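You operate a simulated robot arm through the tools that you are given. There is no shell and no other tool. Be economical: measure what you need, move in short steps, check, and stop when the job is done.

The job below is to be done with a simulated robot arm. You get a single attempt, and the scene is never put back.

JOB
Scrub the scale off both basins and nest them in the third.
Fine: rub the scale patch off with the pink cloth and put it back; the third is the clean one in the middle. What is to be rubbed or washed off counts as gone when no trace of it is left.

The check looks at the end state, three seconds after you hand in, the way a careful person would. Anything else that was tipped, shoved, dropped, spilled or broken makes it a failure. Flat cloth is picked up by pressing the open fingertips on it (5 to 10 N) and closing them slowly along it; thin cloth reads only 2 to 8 mm in the jaws.

ROBOT AND FRAMES
A 7-joint arm with a two-finger parallel gripper, fixed in place. Base frame: the origin is at the foot of the arm, x ahead of it, y to its left, z up; the work surface is at about z = 847. Readings come in mm, rad, newtons and seconds.
With the tool pointing down near the work surface it reaches from about 480 to 920 mm from the base axis. Its first joint turns from -2.007 to 2.007 rad. Payload 3.91 kg.
The TCP is the grasp point between the finger pads, 30 mm short of the fingertips. In the tool frame z runs along the fingers and y along their closing line. The gripper opens to 110 mm. The fingers are 20 mm wide and 10 mm thick; the gripper's body (48 by 112 mm) begins 55 mm behind the TCP.
Orientation is that of the tool frame in the base frame, as a unit quaternion [x, y, z, w]. With the fingers straight down and closing along the base's y, the tool's x points along the base's -x, its y along +y and its z along -z.

CONTROLS
- The arm moves only by the tool arm_command. Its argument "steps" is a list of rows, each an object (a shift or turn left out is 0, a gripper value left out holds the last) with "xyz": the shift along the tool's x, y, z in units of 40 mm (1.0 is 40 mm), a list of three; "rot": the turn, a rotation vector about the tool's x, y, z in units of 6 degrees (1.0 is 6 degrees), a list of three; "grip": the closure in counts, from 0 (fully open) to 255 (shut). In form: [{"xyz": [tx, ty, tz], "rot": [rx, ry, rz], "grip": grip}, ...]. A call has 1 to 10 rows; each row shifts and turns the commanded pose from where the row before left it, along the tool's axes as they then stand. A call with a number of a shift or a turn outside -1 to 1 is refused whole. Each row takes 0.2 s and may step no farther than 50 mm and 0.15 rad from the row before; otherwise, or with a gripper value out of range, the whole call is refused. A pose out of reach is approached as far as the arm can. The call stops where the force on the tool passes 40 N (or 10 N more than at its start, if that is more) or the arm is blocked; 0.2 s more then pass. Each finger travels about 153 mm/s and halts on what it meets, pressing with about 23 N; the grip force reading is that of the motor and also rises with nothing between the fingers. The clock runs only during rows and for 0.2 s after the last one: add rows that do not move to give the fingers time. The reply holds the time, the measured pose of the TCP, the force on the tool along the base axes, the opening and the grip force, in the units named above and with some noise, with the torque about the TCP (base axes, N m) and any sound that the robot's microphone picked up, and new pictures: "show" is both (left out), scene, wrist or none.
- Cameras (640 x 400 px; columns grow to the right, rows downward): "scene" is fixed at [48, -652.2, 1593.8]; the picture's right is [0.58, -0.82, 0.00], its down [-0.55, -0.39, -0.74] and it looks along [0.60, 0.43, -0.67] (base axes); focal length 353 px, centre (320, 200). "wrist" rides on the gripper at [72, 17, -103] in the tool frame; the picture's right is [-0.23, 0.97, 0.00], its down [-0.76, -0.18, -0.62] and it looks along [-0.61, -0.14, 0.78] (tool axes); focal length 222 px, centre (320, 200). There is no depth. A picture from a camera that has moved, and an enlarged one, comes with that camera's place and axes in the base frame and with its lens.
- raise_lower(by): slides the trunk up (or, below 0, down) by that many mm; the arm rides with it, the base frame stays. It gives what a move gives, with no picture.
- inspect(camera, box): a new picture of the part [left, top, right, bottom] of that camera's present view, enlarged. No time passes.
- close_job(): hands the job in; it is judged then, once.

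Go step by step. Nothing tells you positions but the pictures and the camera data: compare them with the known pose of the tool, close in by small moves and look again before you grip or let go. The budget is 120 turns and 200 pictures, counting those below and the enlarged ones. Unless the task says otherwise, let go and move clear before handing in, and close with one line.

The tools are called after "Request:" by a JSON object that holds its "api" and its "payload". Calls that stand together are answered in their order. arm_command: Moves the arm, as the interface text tells. Its arguments: {"type":"object","properties":{"steps":{"type":"array","items":{"type":"object","properties":{"xyz":{"type":"array","items":{"type":"number"}},"rot":{"type":"array","items":{"type":"number"}},"grip":{"type":"number"}}}},"show":{"type":"string","enum":["both","scene","wrist","none"]}},"required":["steps"]} The other tools are called the same way: raise_lower (by) slides the trunk up or down; inspect (camera, box) takes an enlarged picture of a part of a camera's view; close_job () hands the job in.

At the start:

```text
clock: 0.0
tool_pos: [520.9, 25.7, 1114.6]
ee_rot: [0.0, 1.0, 0.0, 0.0]
wrist_force: [-0.3, -0.6, -0.1]
wrist_torque: [0.02, 0.02, -0.02]
width: 110.1
gripper_force: 0.1
trunk travel left (down, up): [-750.0, 240.0]
```

scene: 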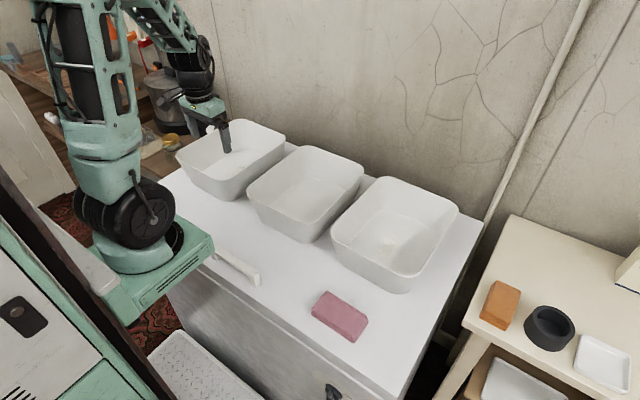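
wrist: 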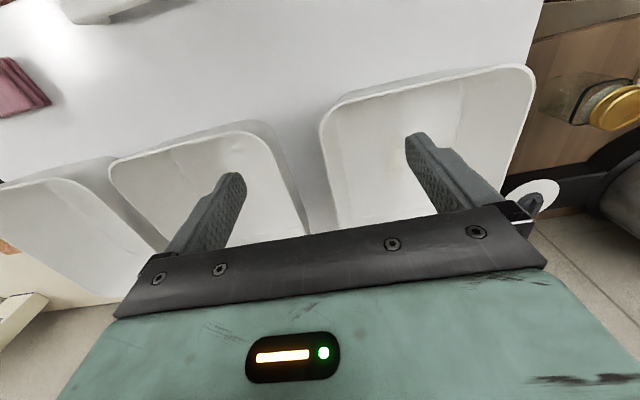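

I see three white basins in a row on the counter and a folded pink cloth in front. I'll enlarge the basins and the cloth to find the scale and measure positions.

Request:
{"api": "inspect", "payload": {"camera": "scene", "box": [160, 100, 320, 200]}}

Request:
{"api": "inspect", "payload": {"camera": "scene", "box": [310, 160, 470, 260]}}

Request:
{"api": "inspect", "payload": {"camera": "scene", "box": [200, 230, 400, 355]}}

Request:
{"api": "inspect", "payload": {"camera": "scene", "box": [235, 140, 395, 240]}}

```text
4.00 times, centred on (240, 150) of scene
camera zoom: at [48.0, -652.2, 1593.8], right [0.58, -0.82, 0.0], down [-0.55, -0.39, -0.74], along [0.6, 0.43, -0.67], focal length 1412 px, centre (640, 400)
```

zoom: 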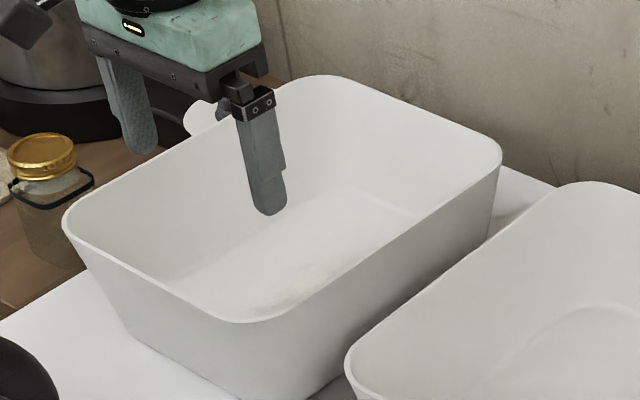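

```text
4.00 times, centred on (390, 210) of scene
camera zoom: at [48.0, -652.2, 1593.8], right [0.58, -0.82, 0.0], down [-0.55, -0.39, -0.74], along [0.6, 0.43, -0.67], focal length 1412 px, centre (40, 160)
```

zoom: 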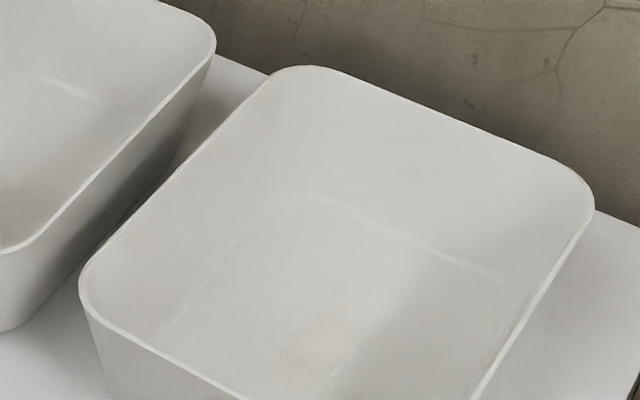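

```text
3.20 times, centred on (300, 292) of scene
camera zoom: at [48.0, -652.2, 1593.8], right [0.58, -0.82, 0.0], down [-0.55, -0.39, -0.74], along [0.6, 0.43, -0.67], focal length 1129 px, centre (384, -96)
```

zoom: 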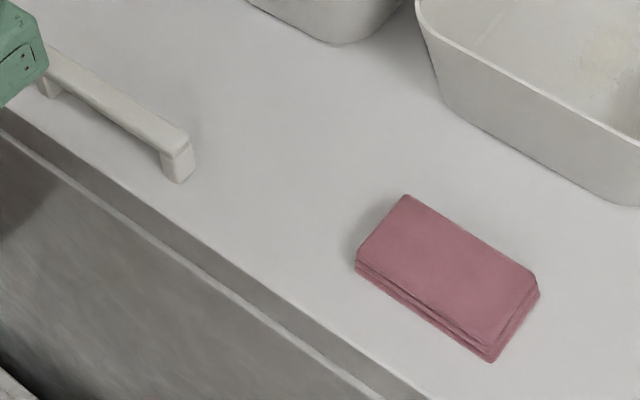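

```text
4.00 times, centred on (315, 190) of scene
camera zoom: at [48.0, -652.2, 1593.8], right [0.58, -0.82, 0.0], down [-0.55, -0.39, -0.74], along [0.6, 0.43, -0.67], focal length 1412 px, centre (340, 240)
```

zoom: 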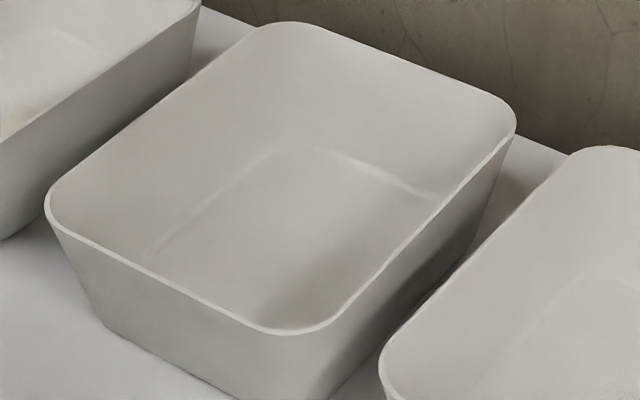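

The cloth is near (416,-445). The right basin is near (655,-450), the middle near (652,-180) and the left near (650,115), with rims at roughly z≈970. I'll swing right to look with the wrist camera.

Request:
{"api": "arm_command", "payload": {"steps": [{"xyz": [0, -1, 0]}, {"xyz": [0, -1, 0]}, {"xyz": [0, -1, 0]}, {"xyz": [0, -1, 0]}, {"xyz": [0, -1, 0]}, {"xyz": [0, -1, 0]}, {"xyz": [0, -1, 0]}, {"xyz": [0.3, -1, 0]}, {"xyz": [0.3, -1, 0]}, {"xyz": [0.3, -0.5, 0]}]}}

```text
clock: 2.2
tool_pos: [483.6, -355.7, 1111.2]
ee_rot: [0.0, 1.0, 0.0, 0.0]
wrist_force: [0.3, -0.2, -0.1]
wrist_torque: [-0.04, 0.04, -0.01]
width: 109.9
gripper_force: 0.1
trunk travel left (down, up): [-750.0, 240.0]
camera wrist: at [411.5, -339.2, 1214.8], right [0.23, 0.97, 0.0], down [0.76, -0.18, 0.62], along [0.61, -0.14, -0.78], focal length 222 px, centre (320, 200)
```

scene: 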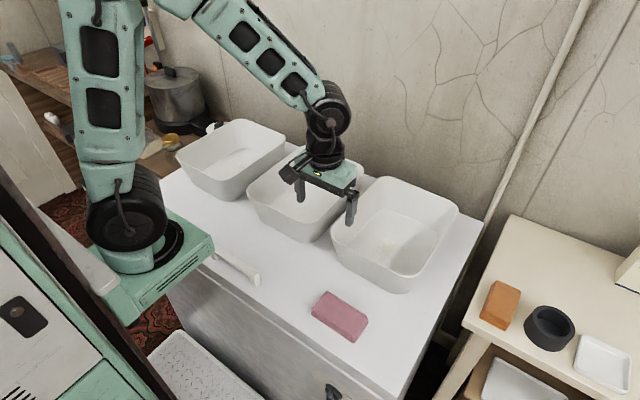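
wrist: 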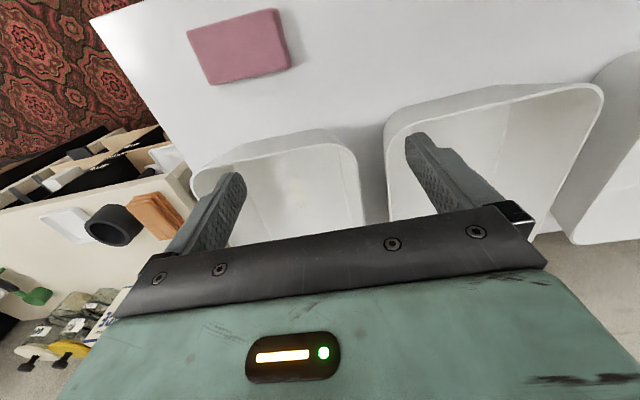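

The wrist view confirms the cloth centre near (413,-446), and triangulating the rim gives z≈995. I'll look closer at the cloth and the right basin.

Request:
{"api": "inspect", "payload": {"camera": "wrist", "box": [160, 0, 320, 100]}}

Request:
{"api": "inspect", "payload": {"camera": "scene", "box": [300, 280, 380, 350]}}

Request:
{"api": "inspect", "payload": {"camera": "scene", "box": [320, 165, 480, 305]}}

Request:
{"api": "inspect", "payload": {"camera": "scene", "box": [165, 105, 305, 205]}}

```text
4.00 times, centred on (240, 50) of wrist
camera zoom: at [411.5, -339.2, 1214.8], right [0.23, 0.97, 0.0], down [0.76, -0.18, 0.62], along [0.61, -0.14, -0.78], focal length 888 px, centre (640, 800)
```

zoom: 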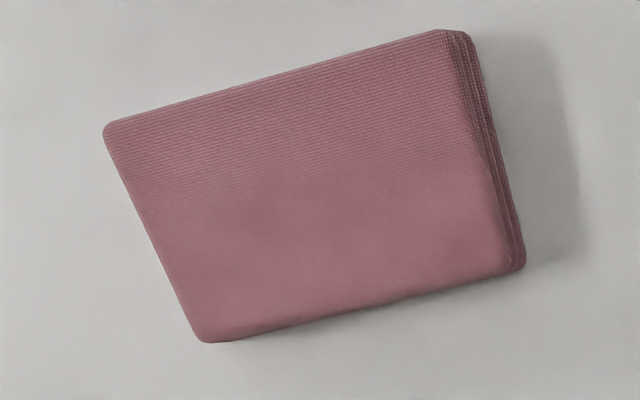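

```text
5.71 times, centred on (340, 315) of scene
camera zoom: at [48.0, -652.2, 1593.8], right [0.58, -0.82, 0.0], down [-0.55, -0.39, -0.74], along [0.6, 0.43, -0.67], focal length 2016 px, centre (206, -457)
```

zoom: 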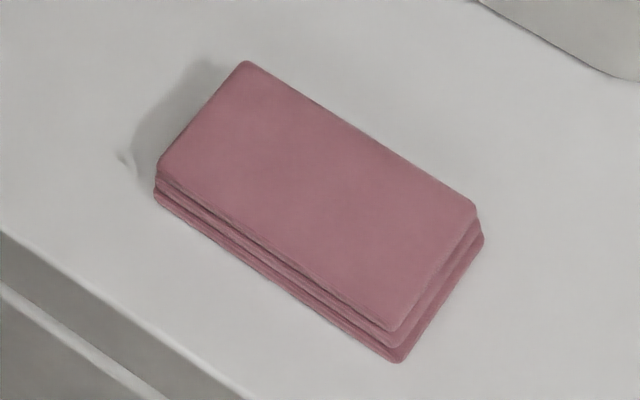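

```text
2.86 times, centred on (400, 235) of scene
camera zoom: at [48.0, -652.2, 1593.8], right [0.58, -0.82, 0.0], down [-0.55, -0.39, -0.74], along [0.6, 0.43, -0.67], focal length 1008 px, centre (91, 100)
```

zoom: 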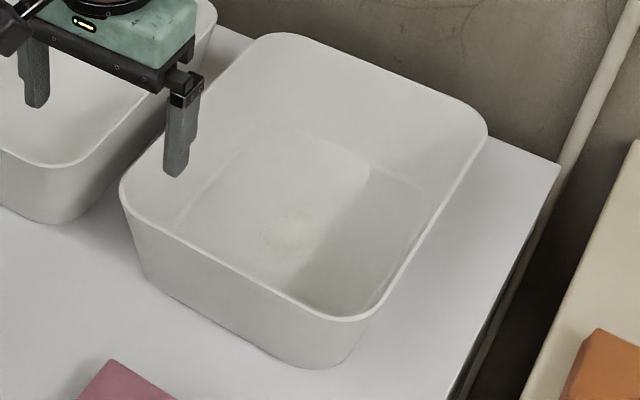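

```text
4.00 times, centred on (235, 155) of scene
camera zoom: at [48.0, -652.2, 1593.8], right [0.58, -0.82, 0.0], down [-0.55, -0.39, -0.74], along [0.6, 0.43, -0.67], focal length 1412 px, centre (660, 380)
```

zoom: 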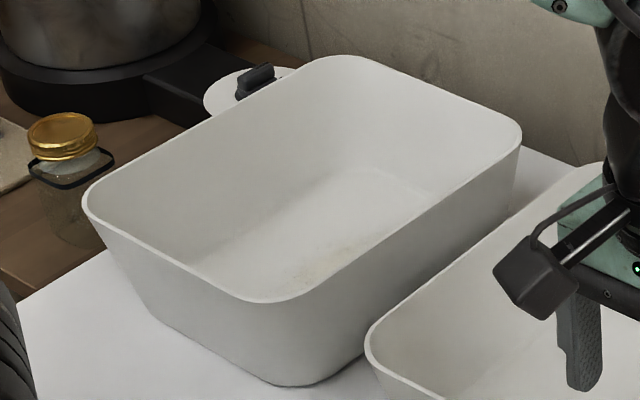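

The cloth is a neat four-layer fold, about 60 × 118 × 20 mm, with its long side along y. I'll turn the gripper 90° so it closes along x, and hover above the cloth.

Request:
{"api": "arm_command", "payload": {"steps": [{"xyz": [0.58, -0.75, 0.5]}, {"xyz": [0.58, -0.75, 0.5]}, {"xyz": [0.58, -0.75, 0.5]}, {"rot": [0, 0, 1]}, {"rot": [0, 0, 1]}, {"rot": [0, 0, 1]}, {"rot": [0, 0, 1]}, {"rot": [0, 0, 1]}, {"rot": [0, 0, 1]}, {"rot": [0, 0, 1]}], "show": "none"}}

Request:
{"api": "arm_command", "payload": {"steps": [{"rot": [0, 0, 1]}, {"rot": [0, 0, 1]}, {"rot": [0, 0, 1]}, {"rot": [0, 0, 1]}, {"rot": [0, 0, 1]}, {"rot": [0, 0, 1]}, {"rot": [0, 0, 1]}, {"rot": [0, 0, 1]}, {"xyz": [0, 0, 1]}, {"xyz": [0, 0, 1]}]}}

```text
clock: 4.4
tool_pos: [413.8, -444.4, 1052.7]
ee_rot: [0.359, 0.933, 0.0, 0.001]
wrist_force: [0.9, 0.0, -1.0]
wrist_torque: [0.01, 0.02, -0.03]
width: 110.0
gripper_force: 0.0
trunk travel left (down, up): [-750.0, 240.0]
```

```text
clock: 6.6
tool_pos: [414.3, -442.6, 975.4]
ee_rot: [0.708, 0.707, 0.0, 0.0]
wrist_force: [-0.3, 1.1, 0.5]
wrist_torque: [-0.01, -0.01, -0.01]
width: 110.2
gripper_force: 0.2
trunk travel left (down, up): [-750.0, 240.0]
camera wrist: at [431.6, -371.4, 1077.8], right [0.97, -0.23, 0.0], down [-0.18, -0.76, 0.62], along [-0.14, -0.61, -0.78], focal length 222 px, centre (320, 200)
```

scene: 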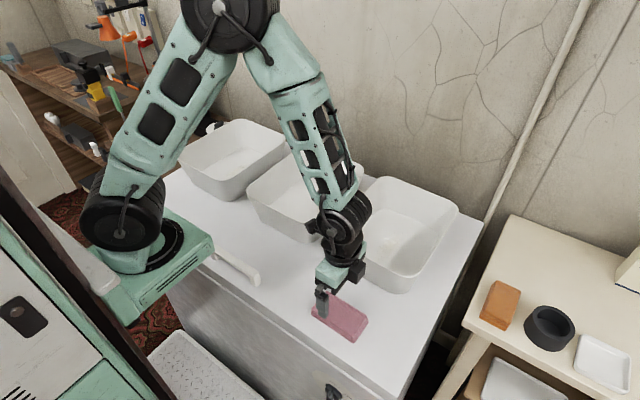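
wrist: 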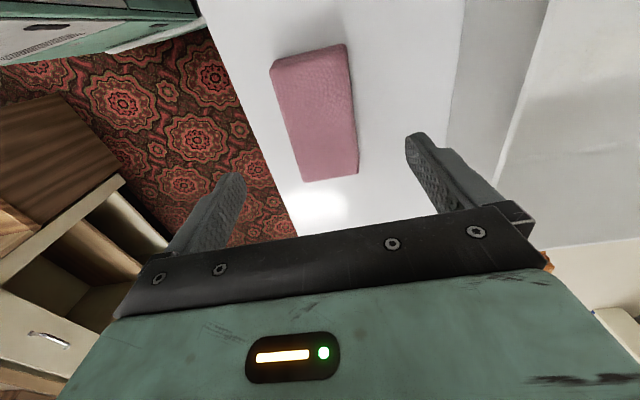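

The cloth is centred under the open fingers. I'll lower to just above the counter, with the fingers either side of the cloth.

Request:
{"api": "arm_command", "payload": {"steps": [{"xyz": [0.05, 0, 0.9]}, {"xyz": [0, 0, 0.9]}, {"xyz": [0, 0, 0.4]}, {}]}}

```text
clock: 7.6
tool_pos: [413.2, -441.9, 886.2]
ee_rot: [0.707, 0.707, 0.0, 0.0]
wrist_force: [-0.9, 0.1, 0.2]
wrist_torque: [0.01, 0.01, -0.02]
width: 109.7
gripper_force: 0.1
trunk travel left (down, up): [-750.0, 240.0]
camera wrist: at [430.9, -370.5, 989.0], right [0.97, -0.23, 0.0], down [-0.18, -0.76, 0.62], along [-0.14, -0.61, -0.78], focal length 222 px, centre (320, 200)
```

scene: 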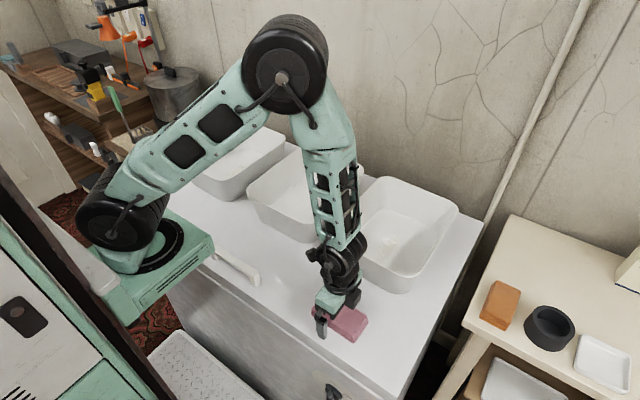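
wrist: 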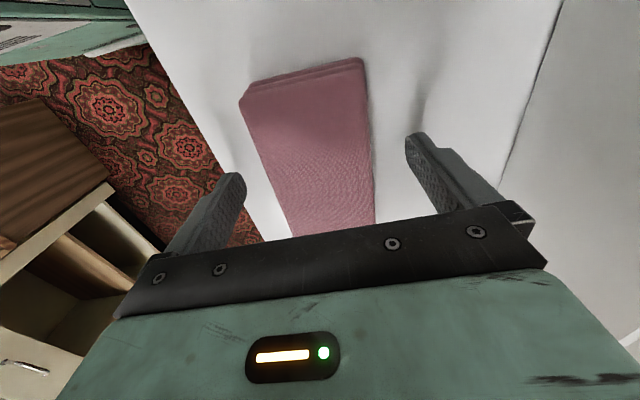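

The fingers straddle the cloth. I'll lower slightly and close slowly.

Request:
{"api": "arm_command", "payload": {"steps": [{"xyz": [0, 0, 0.07], "grip": 40}, {"grip": 70}, {"grip": 90}, {"grip": 100}, {"grip": 110}, {"grip": 120}, {}]}}

```text
clock: 9.2
tool_pos: [414.3, -441.9, 882.8]
ee_rot: [0.707, 0.707, -0.001, 0.0]
wrist_force: [0.1, -0.3, -0.5]
wrist_torque: [0.0, 0.01, -0.01]
width: 65.5
gripper_force: 23.0
trunk travel left (down, up): [-750.0, 240.0]
camera wrist: at [431.0, -370.3, 985.7], right [0.97, -0.23, 0.0], down [-0.18, -0.76, 0.62], along [-0.14, -0.61, -0.78], focal length 222 px, centre (320, 200)
```

scene: 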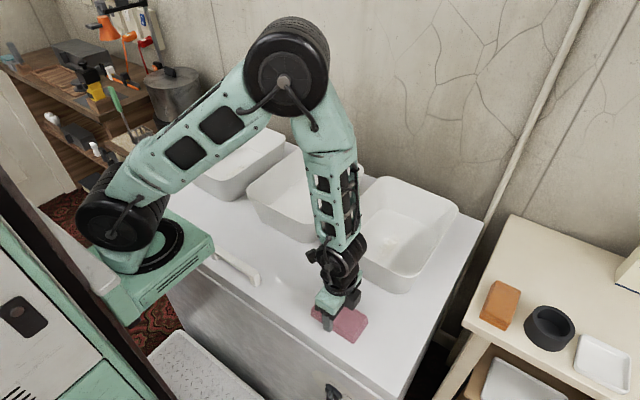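
wrist: 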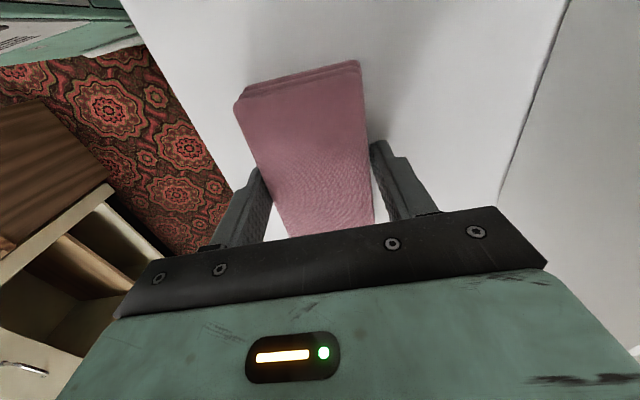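

The fingers halted at 65 mm with full grip force, so the cloth acts as a firm pad. I'll lift it and check.

Request:
{"api": "arm_command", "payload": {"steps": [{"grip": 140}, {"xyz": [0, 0, -0.5]}, {"xyz": [0, 0, -1]}, {"xyz": [0, 0, -1]}, {"xyz": [0, 0, -1]}, {"xyz": [0, 0, -1]}, {"xyz": [0, 0, -1]}]}}

```text
clock: 10.8
tool_pos: [414.7, -438.8, 1104.2]
ee_rot: [0.707, 0.707, 0.0, -0.002]
wrist_force: [0.2, 0.0, 0.0]
wrist_torque: [0.05, 0.02, 0.04]
width: 65.6
gripper_force: 23.3
trunk travel left (down, up): [-750.0, 240.0]
camera wrist: at [432.9, -367.6, 1207.3], right [0.97, -0.23, 0.0], down [-0.18, -0.76, 0.62], along [-0.14, -0.61, -0.78], focal length 222 px, centre (320, 200)
```

scene: 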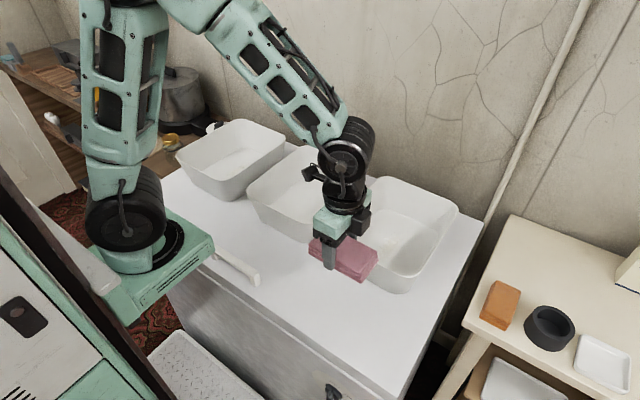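
wrist: 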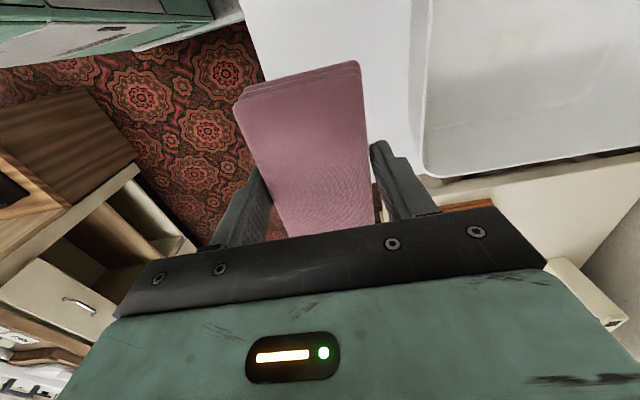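

The cloth is held firmly, with its bottom about 36 mm below the TCP. I'll move over the right basin and turn the gripper back so the cloth lies along x.

Request:
{"api": "arm_command", "payload": {"steps": [{"xyz": [0, 0.94, 0]}, {"xyz": [0, 0.94, 0]}, {"xyz": [0, 0.94, 0]}, {"xyz": [0, 0.94, 0]}, {"xyz": [0, 0.94, 0]}, {"xyz": [-0.15, 0.94, 0]}, {"rot": [0, 0, -1]}, {"rot": [0, 0, -1]}, {"rot": [0, 0, -1]}, {"rot": [0, 0, -1]}], "show": "none"}}

Request:
{"api": "arm_command", "payload": {"steps": [{"rot": [0, 0, -1]}, {"rot": [0, 0, -1]}, {"rot": [0, 0, -1]}, {"rot": [0, 0, -1]}, {"rot": [0, 0, -1]}, {"rot": [0, 0, -1]}, {"rot": [0, 0, -1]}, {"rot": [0, 0, -1]}, {"rot": [0, 0, -1]}, {"rot": [0, 0, -1]}], "show": "none"}}

Request:
{"api": "arm_command", "payload": {"steps": [{"rot": [0, 0, -1]}]}}

```text
clock: 13.0
tool_pos: [639.0, -448.6, 1103.0]
ee_rot: [0.544, 0.839, 0.0, 0.0]
wrist_force: [0.0, 0.9, -0.3]
wrist_torque: [-0.01, 0.03, -0.02]
width: 65.6
gripper_force: 22.8
trunk travel left (down, up): [-750.0, 240.0]
```

```text
clock: 15.2
tool_pos: [640.0, -448.1, 1102.7]
ee_rot: [0.052, 0.999, 0.0, 0.001]
wrist_force: [0.7, 0.0, 0.5]
wrist_torque: [-0.03, -0.01, 0.01]
width: 65.6
gripper_force: 22.8
trunk travel left (down, up): [-750.0, 240.0]
```

```text
clock: 15.6
tool_pos: [640.5, -447.5, 1103.3]
ee_rot: [0.0, 1.0, 0.001, 0.0]
wrist_force: [-0.2, -0.9, 0.0]
wrist_torque: [-0.02, 0.01, 0.03]
width: 65.5
gripper_force: 23.2
trunk travel left (down, up): [-750.0, 240.0]
camera wrist: at [567.4, -431.9, 1205.5], right [0.23, 0.97, 0.0], down [0.76, -0.18, 0.62], along [0.61, -0.14, -0.78], focal length 222 px, centre (320, 200)
```

scene: 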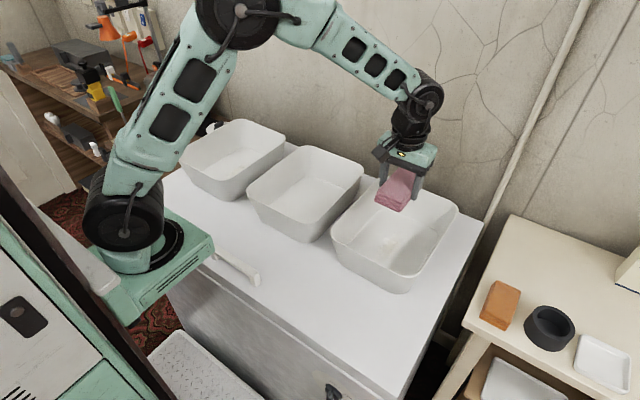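
wrist: 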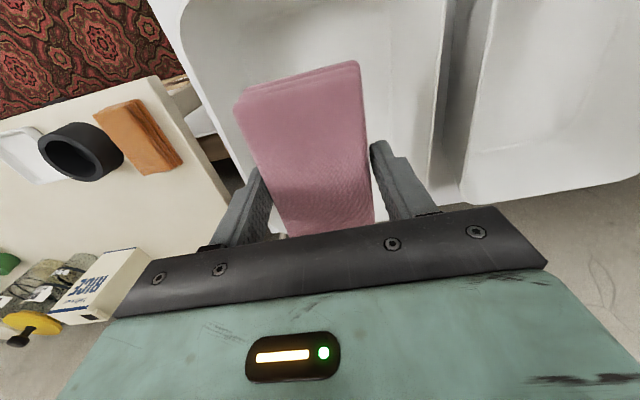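

Over the right basin (centre y about -441), I'll enlarge to locate the patch before lowering.

Request:
{"api": "inspect", "payload": {"camera": "scene", "box": [350, 200, 450, 275]}}

```text
5.33 times, centred on (400, 238) of scene
camera zoom: at [48.0, -652.2, 1593.8], right [0.58, -0.82, 0.0], down [-0.55, -0.39, -0.74], along [0.6, 0.43, -0.67], focal length 1882 px, centre (-107, 0)
```

zoom: 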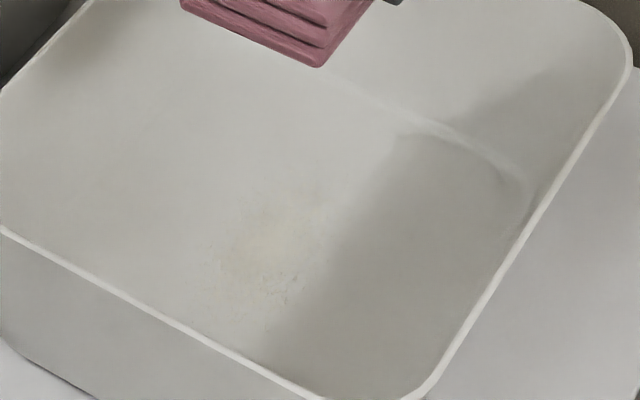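

The patch is near (673,-447) with about 35 mm radius, in the floor's middle. I'll move above it and lower the cloth to just short of contact.

Request:
{"api": "arm_command", "payload": {"steps": [{"xyz": [-0.4, 0.04, 0]}, {"xyz": [-0.4, 0.02, 0]}, {"xyz": [0, 0, 1]}, {"xyz": [0, 0, 1]}, {"xyz": [0, 0, 1]}, {"xyz": [0, 0, 1]}, {"xyz": [0, 0, 0.7]}, {"xyz": [0, 0, 0.3]}]}}

```text
clock: 17.4
tool_pos: [673.6, -445.5, 901.8]
ee_rot: [0.0, 1.0, 0.0, 0.001]
wrist_force: [-0.7, 0.5, -0.8]
wrist_torque: [-0.02, 0.02, 0.0]
width: 65.4
gripper_force: 22.3
trunk travel left (down, up): [-750.0, 240.0]
camera wrist: at [600.9, -429.4, 1004.6], right [0.23, 0.97, 0.0], down [0.76, -0.18, 0.62], along [0.61, -0.14, -0.78], focal length 222 px, centre (320, 200)
```

scene: 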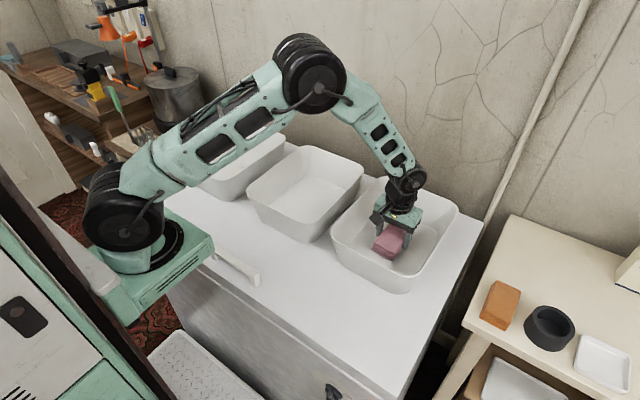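
wrist: 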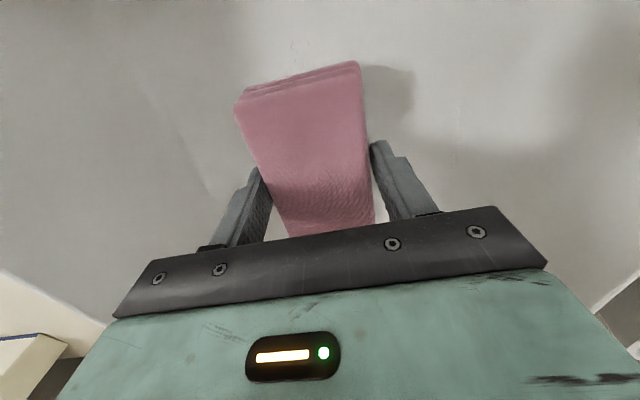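

The cloth is above the patch; specks reach to about x=606. I'll lower in small steps to feel contact.

Request:
{"api": "arm_command", "payload": {"steps": [{"xyz": [0, 0, 0.1]}, {"xyz": [0, 0, 0.06]}, {"xyz": [0, 0, 0.05]}, {"xyz": [0, 0, 0.05]}], "show": "none"}}

```text
clock: 18.4
tool_pos: [670.7, -444.1, 891.7]
ee_rot: [0.001, 1.0, 0.0, 0.0]
wrist_force: [0.3, 0.0, -1.6]
wrist_torque: [0.0, -0.01, 0.03]
width: 65.5
gripper_force: 23.0
trunk travel left (down, up): [-750.0, 240.0]
```

Request:
{"api": "arm_command", "payload": {"steps": [{"xyz": [0, 0, 0.05]}, {"xyz": [0, 0, 0.05]}], "show": "none"}}

```text
clock: 19.0
tool_pos: [671.6, -445.9, 887.4]
ee_rot: [0.0, 1.0, 0.0, 0.0]
wrist_force: [-0.6, 0.3, -0.5]
wrist_torque: [0.0, -0.04, 0.03]
width: 65.5
gripper_force: 23.2
trunk travel left (down, up): [-750.0, 240.0]
```

No contact yet at z=887; I'll continue down gently.

Request:
{"api": "arm_command", "payload": {"steps": [{"xyz": [0, 0, 0.05]}, {"xyz": [0, 0, 0.05]}], "show": "none"}}

```text
clock: 19.6
tool_pos: [671.4, -446.1, 886.9]
ee_rot: [0.0, 1.0, -0.001, 0.002]
wrist_force: [-4.2, 3.6, 29.1]
wrist_torque: [0.27, 0.35, -0.02]
width: 65.4
gripper_force: 23.2
trunk travel left (down, up): [-750.0, 240.0]
```

Contact at about z=887 (29 N). I'll ease off to about 10 N and rub along x and y over the patch.

Request:
{"api": "arm_command", "payload": {"steps": [{"xyz": [0, 0, -0.06]}, {"xyz": [0.5, 0, 0]}, {"xyz": [0.5, 0, 0]}, {"xyz": [-0.5, 0.3, 0]}, {"xyz": [-0.5, 0, 0]}, {"xyz": [-0.4, 0, 0]}, {"xyz": [0.4, -0.6, 0]}, {"xyz": [0.5, 0, 0]}, {"xyz": [0.5, 0, 0]}, {"xyz": [-0.5, 0.3, 0]}], "show": "wrist"}}

```text
clock: 21.8
tool_pos: [652.3, -444.7, 885.7]
ee_rot: [0.0, 1.0, 0.0, -0.001]
wrist_force: [-1.7, 0.8, 4.2]
wrist_torque: [0.06, -0.3, 0.12]
width: 65.6
gripper_force: 22.8
trunk travel left (down, up): [-750.0, 240.0]
camera wrist: at [579.8, -428.7, 988.6], right [0.23, 0.97, 0.0], down [0.76, -0.18, 0.62], along [0.61, -0.14, -0.78], focal length 222 px, centre (320, 200)
```

wrist: 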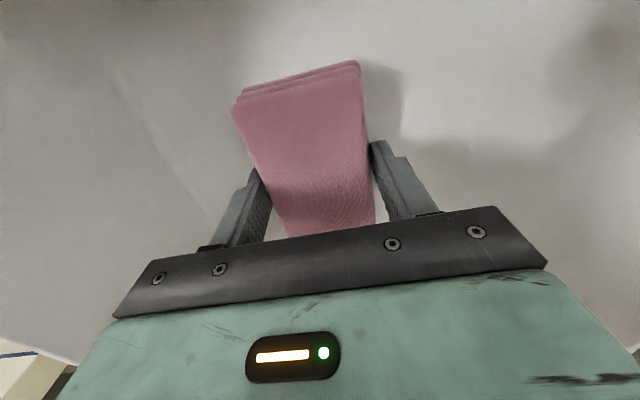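

Contact is light (4 N). I'll press slightly more, do another round covering x 600–720, then lift to look.

Request:
{"api": "arm_command", "payload": {"steps": [{"xyz": [0, 0, 0.025]}, {"xyz": [-0.6, 0, 0]}, {"xyz": [-0.5, 0.2, 0]}, {"xyz": [0.6, 0.2, 0]}, {"xyz": [0.6, 0, 0]}, {"xyz": [0.6, 0, 0]}, {"xyz": [-0.6, -0.4, 0]}, {"xyz": [-0.6, -0.4, 0]}, {"xyz": [0.6, 0, 0]}, {"xyz": [0.6, 0, 0]}], "show": "none"}}

Request:
{"api": "arm_command", "payload": {"steps": [{"xyz": [0, 0.4, 0]}, {"xyz": [-0.6, 0, 0]}, {"xyz": [-0.6, 0, 0]}, {"xyz": [0.6, 0, 0]}, {"xyz": [0, 0, -0.5]}, {"xyz": [0, 0, -1]}, {"xyz": [0, 0, -1]}, {"xyz": [0, 0, -1]}, {"xyz": [0, 0, -1]}, {"xyz": [0, 0, -1]}], "show": "none"}}

Request:
{"api": "inspect", "payload": {"camera": "scene", "box": [340, 180, 460, 280]}}

```text
clock: 24.0
tool_pos: [622.5, -462.8, 886.6]
ee_rot: [0.0, 1.0, -0.002, 0.0]
wrist_force: [2.1, -0.6, 8.4]
wrist_torque: [0.08, -0.57, -0.11]
width: 65.5
gripper_force: 23.1
trunk travel left (down, up): [-750.0, 240.0]
```

```text
clock: 26.2
tool_pos: [648.2, -445.3, 1104.9]
ee_rot: [0.0, 1.0, 0.0, 0.001]
wrist_force: [-0.2, -1.5, -1.4]
wrist_torque: [0.02, 0.03, 0.02]
width: 65.6
gripper_force: 22.9
trunk travel left (down, up): [-750.0, 240.0]
```

```text
4.00 times, centred on (400, 230) of scene
camera zoom: at [48.0, -652.2, 1593.8], right [0.58, -0.82, 0.0], down [-0.55, -0.39, -0.74], along [0.6, 0.43, -0.67], focal length 1412 px, centre (0, 80)
```

zoom: 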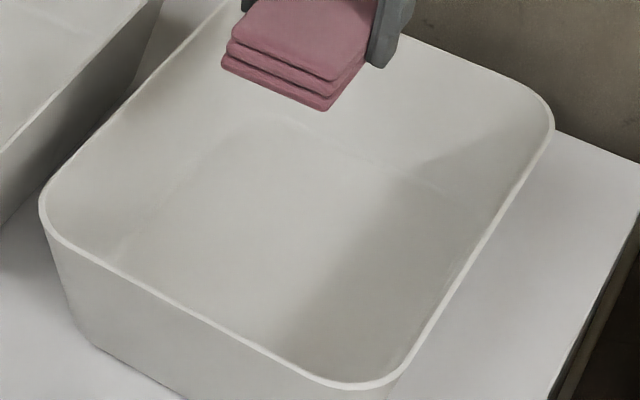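

The patch looks gone. I'll enlarge more to be sure, then head toward the left basin.

Request:
{"api": "inspect", "payload": {"camera": "scene", "box": [370, 215, 420, 265]}}

Request:
{"api": "arm_command", "payload": {"steps": [{"xyz": [1, 0.2, 0]}, {"xyz": [1, 0.3, 0]}, {"xyz": [1, 0.5, 0]}], "show": "wrist"}}

```text
8.00 times, centred on (395, 240) of scene
camera zoom: at [48.0, -652.2, 1593.8], right [0.58, -0.82, 0.0], down [-0.55, -0.39, -0.74], along [0.6, 0.43, -0.67], focal length 2823 px, centre (-280, -120)
```

zoom: 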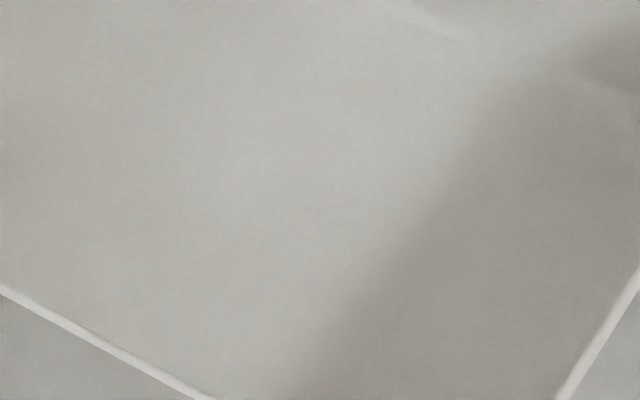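

```text
clock: 27.0
tool_pos: [528.6, -406.5, 1105.4]
ee_rot: [0.002, 1.0, 0.0, 0.0]
wrist_force: [1.0, 0.7, -1.8]
wrist_torque: [0.02, -0.02, 0.01]
width: 65.5
gripper_force: 23.3
trunk travel left (down, up): [-750.0, 240.0]
camera wrist: at [456.2, -390.0, 1207.6], right [0.23, 0.97, 0.0], down [0.76, -0.18, 0.62], along [0.61, -0.14, -0.78], focal length 222 px, centre (320, 200)
```

wrist: 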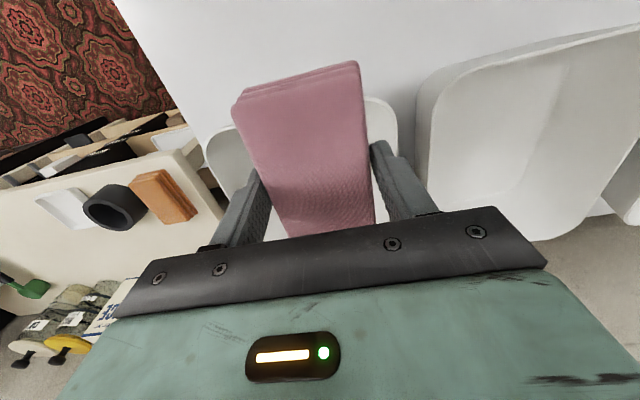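

The right basin looks clean and I'll recheck it later with an empty hand. Now I'll carry the cloth over to the left basin.

Request:
{"api": "arm_command", "payload": {"steps": [{"xyz": [0, 1, 0]}, {"xyz": [0, 1, 0]}, {"xyz": [0, 1, 0]}, {"xyz": [0, 1, 0]}, {"xyz": [0, 1, 0]}, {"xyz": [0, 1, 0]}, {"xyz": [0, 1, 0]}, {"xyz": [0, 1, 0]}, {"xyz": [0, 1, 0]}, {"xyz": [0, 1, 0]}]}}

Request:
{"api": "inspect", "payload": {"camera": "scene", "box": [165, 105, 305, 205]}}

```text
clock: 29.2
tool_pos: [527.0, -6.5, 1104.8]
ee_rot: [0.001, 1.0, 0.0, 0.0]
wrist_force: [0.6, -1.0, -0.6]
wrist_torque: [0.03, 0.01, 0.0]
width: 65.3
gripper_force: 22.9
trunk travel left (down, up): [-750.0, 240.0]
camera wrist: at [455.9, 9.1, 1209.0], right [0.23, 0.97, 0.0], down [0.76, -0.18, 0.62], along [0.61, -0.14, -0.78], focal length 222 px, centre (320, 200)
```

scene: 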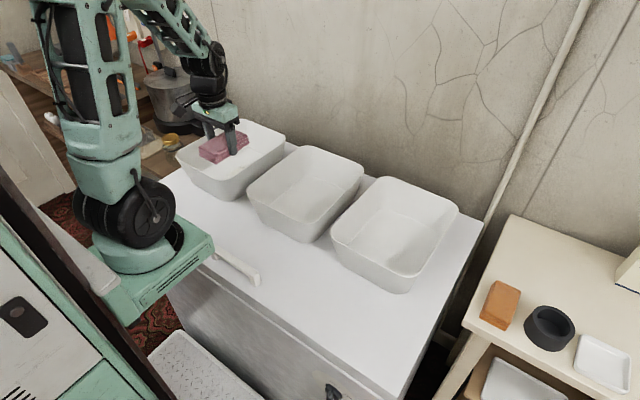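
wrist: 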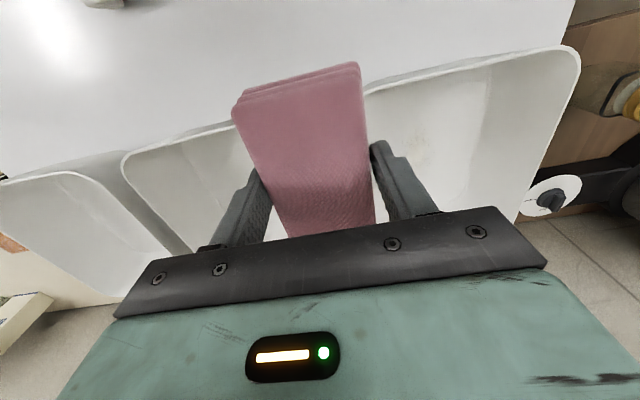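

```text
4.00 times, centred on (235, 155) of scene
camera zoom: at [48.0, -652.2, 1593.8], right [0.58, -0.82, 0.0], down [-0.55, -0.39, -0.74], along [0.6, 0.43, -0.67], focal length 1412 px, centre (660, 380)
```

zoom: 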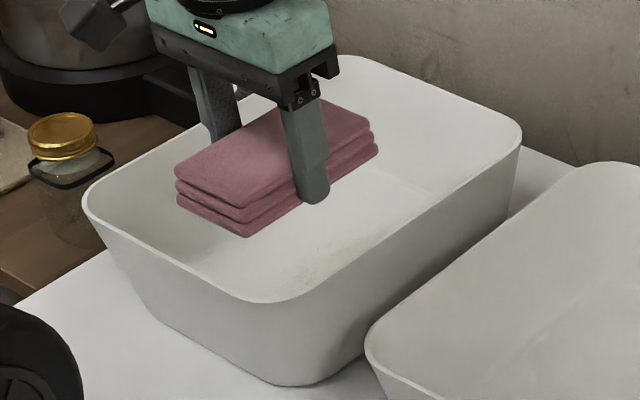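

Re-triangulating with several edges puts the rims at z≈957, each basin about 240 × 295 mm, centred at x≈672 and y≈-444, -163 and +132. The left patch should be near (675,140). I'll move there and look.

Request:
{"api": "arm_command", "payload": {"steps": [{"xyz": [-0.6, 0.88, 0]}, {"xyz": [-0.8, 0.6, 0]}, {"xyz": [-0.8, 0.6, 0]}, {"xyz": [-0.7, 0.7, 0]}, {"xyz": [-0.72, 0.8, 0]}], "show": "wrist"}}

Request:
{"api": "inspect", "payload": {"camera": "scene", "box": [175, 110, 295, 200]}}

```text
clock: 30.4
tool_pos: [673.5, 135.2, 1106.5]
ee_rot: [0.0, 1.0, 0.0, 0.001]
wrist_force: [-0.4, 0.8, 0.3]
wrist_torque: [0.05, -0.03, 0.01]
width: 65.4
gripper_force: 22.8
trunk travel left (down, up): [-750.0, 240.0]
camera wrist: at [601.7, 152.5, 1208.7], right [0.23, 0.97, 0.0], down [0.76, -0.18, 0.62], along [0.61, -0.14, -0.78], focal length 222 px, centre (320, 200)
```

wrist: 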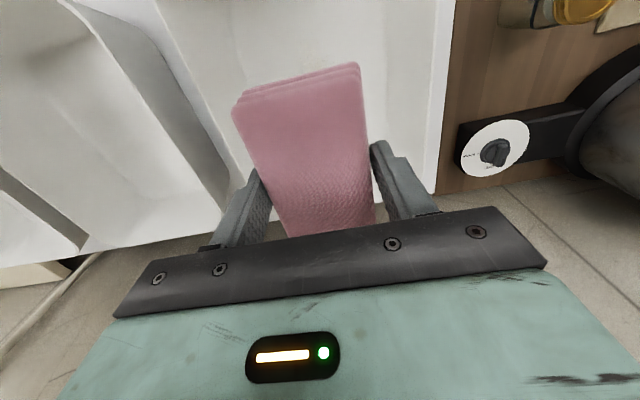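

```text
4.44 times, centred on (235, 155) of scene
camera zoom: at [48.0, -652.2, 1593.8], right [0.58, -0.82, 0.0], down [-0.55, -0.39, -0.74], along [0.6, 0.43, -0.67], focal length 1568 px, centre (698, 400)
```

zoom: 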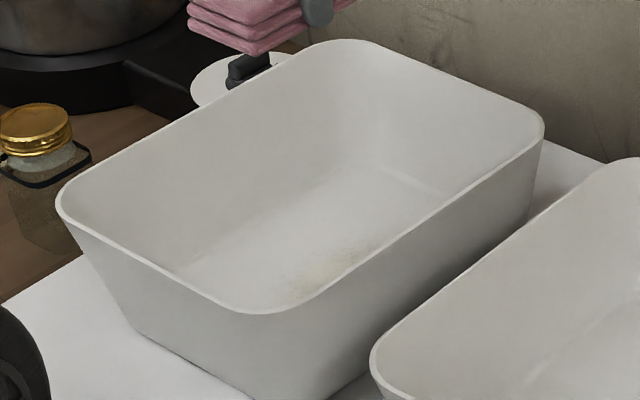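

The left patch is around (675,140). I'll lower the cloth onto it.

Request:
{"api": "arm_command", "payload": {"steps": [{"xyz": [0, 0, 1]}, {"xyz": [0, 0, 1]}, {"xyz": [0, 0, 1]}, {"xyz": [0, 0, 1]}, {"xyz": [0, 0, 1]}, {"xyz": [0, 0, 0.3]}, {"xyz": [0, 0, 0.1]}]}}

```text
clock: 32.0
tool_pos: [670.8, 136.4, 889.9]
ee_rot: [0.001, 1.0, 0.001, 0.0]
wrist_force: [0.2, -0.3, -1.1]
wrist_torque: [0.04, 0.0, 0.0]
width: 65.6
gripper_force: 23.3
trunk travel left (down, up): [-750.0, 240.0]
camera wrist: at [600.3, 153.1, 992.5], right [0.23, 0.97, 0.0], down [0.76, -0.18, 0.62], along [0.61, -0.14, -0.78], focal length 222 px, centre (320, 200)
```

scene: 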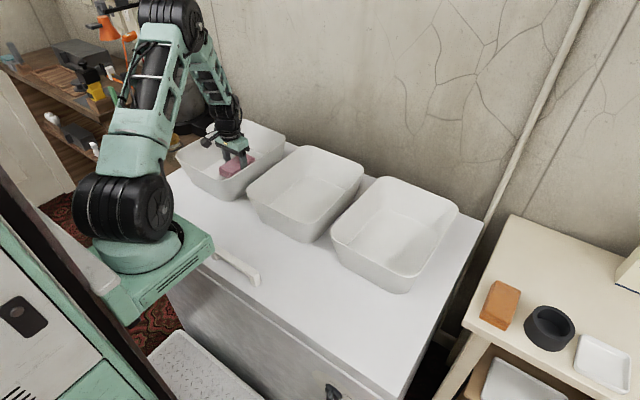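
wrist: 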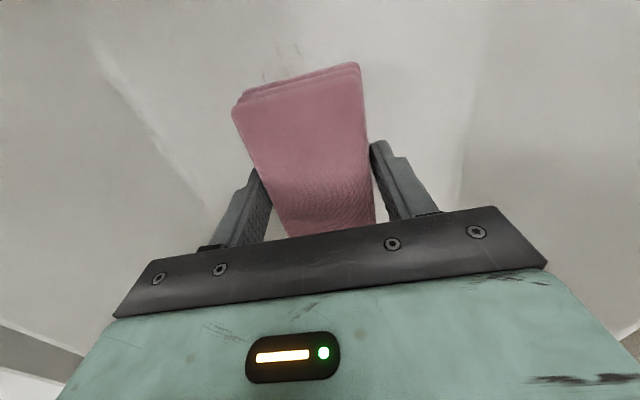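

Traces show in front at x≈605. I'll press down gently and rub over x 590–730 and a wider y range.

Request:
{"api": "arm_command", "payload": {"steps": [{"xyz": [0, 0, 0.06]}, {"xyz": [0, 0, 0.04]}], "show": "none"}}

```text
clock: 32.6
tool_pos: [671.3, 138.0, 886.6]
ee_rot: [0.0, 1.0, 0.0, 0.0]
wrist_force: [0.4, 0.2, -0.3]
wrist_torque: [-0.02, -0.02, -0.02]
width: 65.4
gripper_force: 22.9
trunk travel left (down, up): [-750.0, 240.0]
```

Request:
{"api": "arm_command", "payload": {"steps": [{"xyz": [0, 0, 0.04]}], "show": "none"}}

```text
clock: 33.0
tool_pos: [672.2, 137.9, 885.4]
ee_rot: [0.001, 1.0, -0.001, 0.0]
wrist_force: [-3.4, -2.6, 16.1]
wrist_torque: [-0.14, 0.11, -0.05]
width: 65.5
gripper_force: 22.7
trunk travel left (down, up): [-750.0, 240.0]
```

Request:
{"api": "arm_command", "payload": {"steps": [{"xyz": [0.5, 0, -0.015]}, {"xyz": [0.6, 0, 0]}, {"xyz": [0.4, 0.3, 0]}, {"xyz": [-0.6, 0, 0]}, {"xyz": [-0.6, 0, 0]}, {"xyz": [-0.7, 0, 0]}, {"xyz": [0.5, -0.6, 0]}, {"xyz": [0.7, 0, 0]}, {"xyz": [0.7, 0, 0]}, {"xyz": [-0.6, -0.35, 0]}], "show": "none"}}

Request:
{"api": "arm_command", "payload": {"steps": [{"xyz": [-0.6, 0, 0]}, {"xyz": [-0.6, 0, 0]}, {"xyz": [0.6, 0.5, 0]}, {"xyz": [0.6, 0.45, 0]}, {"xyz": [0.5, 0.25, 0]}, {"xyz": [-0.6, 0.2, 0]}, {"xyz": [-0.6, 0, 0]}, {"xyz": [0.6, -0.3, 0]}, {"xyz": [0.6, -0.3, 0]}, {"xyz": [0, -0.3, 0]}]}}

```text
clock: 35.2
tool_pos: [635.5, 112.5, 885.2]
ee_rot: [0.0, 1.0, 0.0, 0.001]
wrist_force: [-10.2, 4.4, 28.1]
wrist_torque: [0.19, 0.09, -0.19]
width: 65.7
gripper_force: 22.6
trunk travel left (down, up): [-750.0, 240.0]
```

```text
clock: 37.4
tool_pos: [616.3, 133.0, 884.0]
ee_rot: [0.0, 1.0, 0.0, 0.0]
wrist_force: [0.8, 0.0, -0.8]
wrist_torque: [-0.02, 0.02, 0.0]
width: 65.6
gripper_force: 23.3
trunk travel left (down, up): [-750.0, 240.0]
camera wrist: at [544.4, 147.9, 986.3], right [0.23, 0.97, 0.0], down [0.76, -0.18, 0.62], along [0.61, -0.14, -0.78], focal length 222 px, centre (320, 200)
```

scene: 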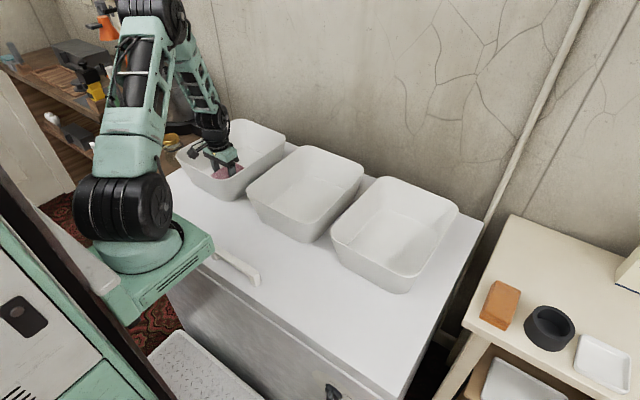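
wrist: 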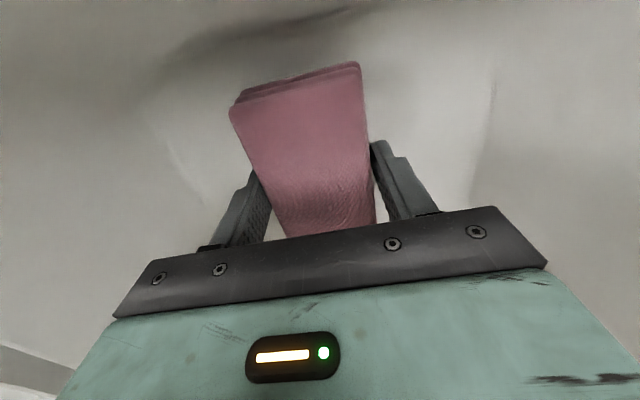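

I'll lift out to the front to check the floor of the left basin.

Request:
{"api": "arm_command", "payload": {"steps": [{"xyz": [0, 0, -0.5]}, {"xyz": [0, 0, -1]}, {"xyz": [0, 0, -1]}, {"xyz": [0, 0, -1]}, {"xyz": [0, 0, -1]}, {"xyz": [0, 0, -1]}], "show": "wrist"}}

Request:
{"api": "inspect", "payload": {"camera": "scene", "box": [175, 110, 295, 200]}}

```text
clock: 38.8
tool_pos: [615.3, 132.3, 1105.9]
ee_rot: [0.0, 1.0, 0.0, 0.0]
wrist_force: [0.8, 0.2, -0.4]
wrist_torque: [-0.01, 0.0, 0.02]
width: 65.5
gripper_force: 22.9
trunk travel left (down, up): [-750.0, 240.0]
camera wrist: at [544.1, 148.4, 1207.0], right [0.23, 0.97, 0.0], down [0.76, -0.18, 0.62], along [0.61, -0.14, -0.78], focal length 222 px, centre (320, 200)
```

wrist: 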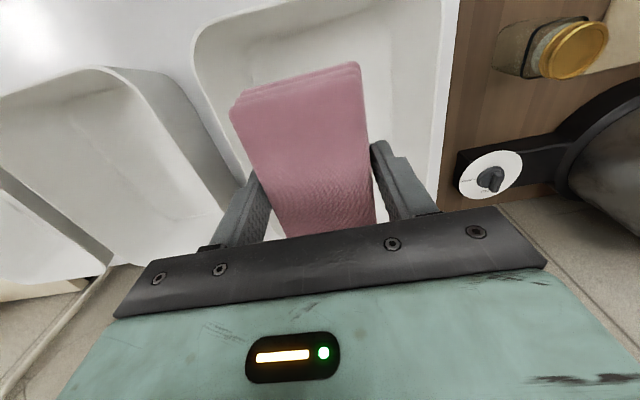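

```text
4.44 times, centred on (235, 155) of scene
camera zoom: at [48.0, -652.2, 1593.8], right [0.58, -0.82, 0.0], down [-0.55, -0.39, -0.74], along [0.6, 0.43, -0.67], focal length 1568 px, centre (698, 400)
```

zoom: 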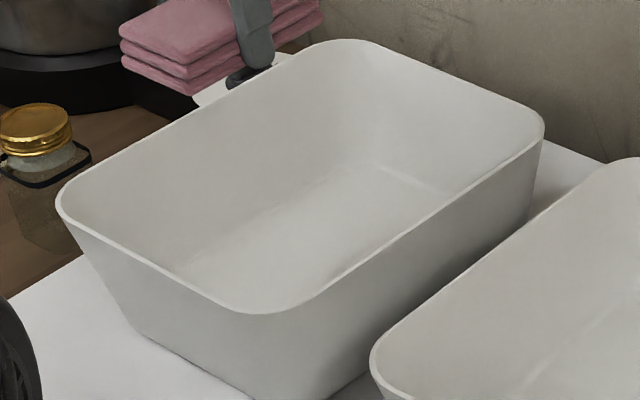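

The visible part is clean. To see the hidden part, I'll move forward so the wrist camera sits directly above the patch area.

Request:
{"api": "arm_command", "payload": {"steps": [{"xyz": [-0.9, 0, 0]}, {"xyz": [-0.9, 0, 0]}, {"xyz": [-0.9, 0, 0]}, {"xyz": [-0.9, 0, 0]}], "show": "none"}}

Request:
{"api": "inspect", "payload": {"camera": "wrist", "box": [160, 0, 480, 200]}}

```text
clock: 39.8
tool_pos: [761.1, 131.8, 1105.0]
ee_rot: [0.0, 1.0, 0.0, 0.0]
wrist_force: [-0.3, -0.9, -1.1]
wrist_torque: [0.0, -0.02, 0.01]
width: 65.5
gripper_force: 22.7
trunk travel left (down, up): [-750.0, 240.0]
```

```text
2.00 times, centred on (320, 100) of wrist
camera zoom: at [689.8, 148.4, 1207.5], right [0.23, 0.97, 0.0], down [0.76, -0.18, 0.62], along [0.61, -0.14, -0.78], focal length 444 px, centre (320, 400)
```

zoom: 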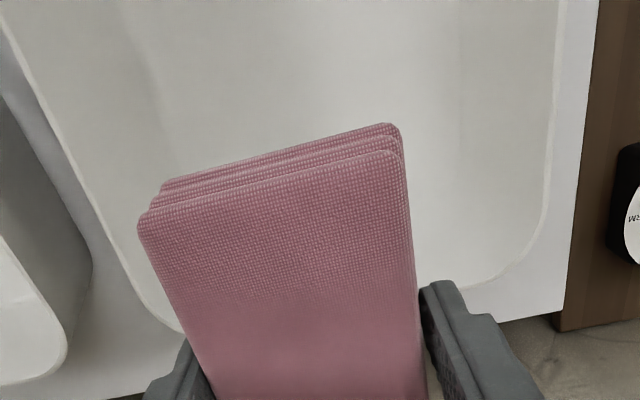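

Request:
{"api": "arm_command", "payload": {"steps": [{"xyz": [1, 0, 0]}, {"xyz": [1, 0, 0]}], "show": "none"}}

Request:
{"api": "inspect", "payload": {"camera": "wrist", "box": [200, 0, 440, 120]}}

```text
clock: 40.4
tool_pos: [679.7, 130.7, 1104.6]
ee_rot: [0.001, 1.0, 0.0, 0.0]
wrist_force: [0.5, -0.4, -0.9]
wrist_torque: [-0.01, 0.06, -0.01]
width: 65.5
gripper_force: 23.4
trunk travel left (down, up): [-750.0, 240.0]
```

```text
2.67 times, centred on (320, 60) of wrist
camera zoom: at [608.3, 146.6, 1207.0], right [0.23, 0.97, 0.0], down [0.76, -0.18, 0.62], along [0.61, -0.14, -0.78], focal length 592 px, centre (320, 573)
```

zoom: 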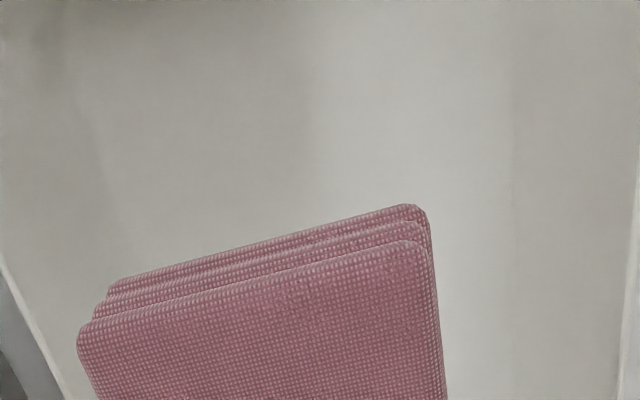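

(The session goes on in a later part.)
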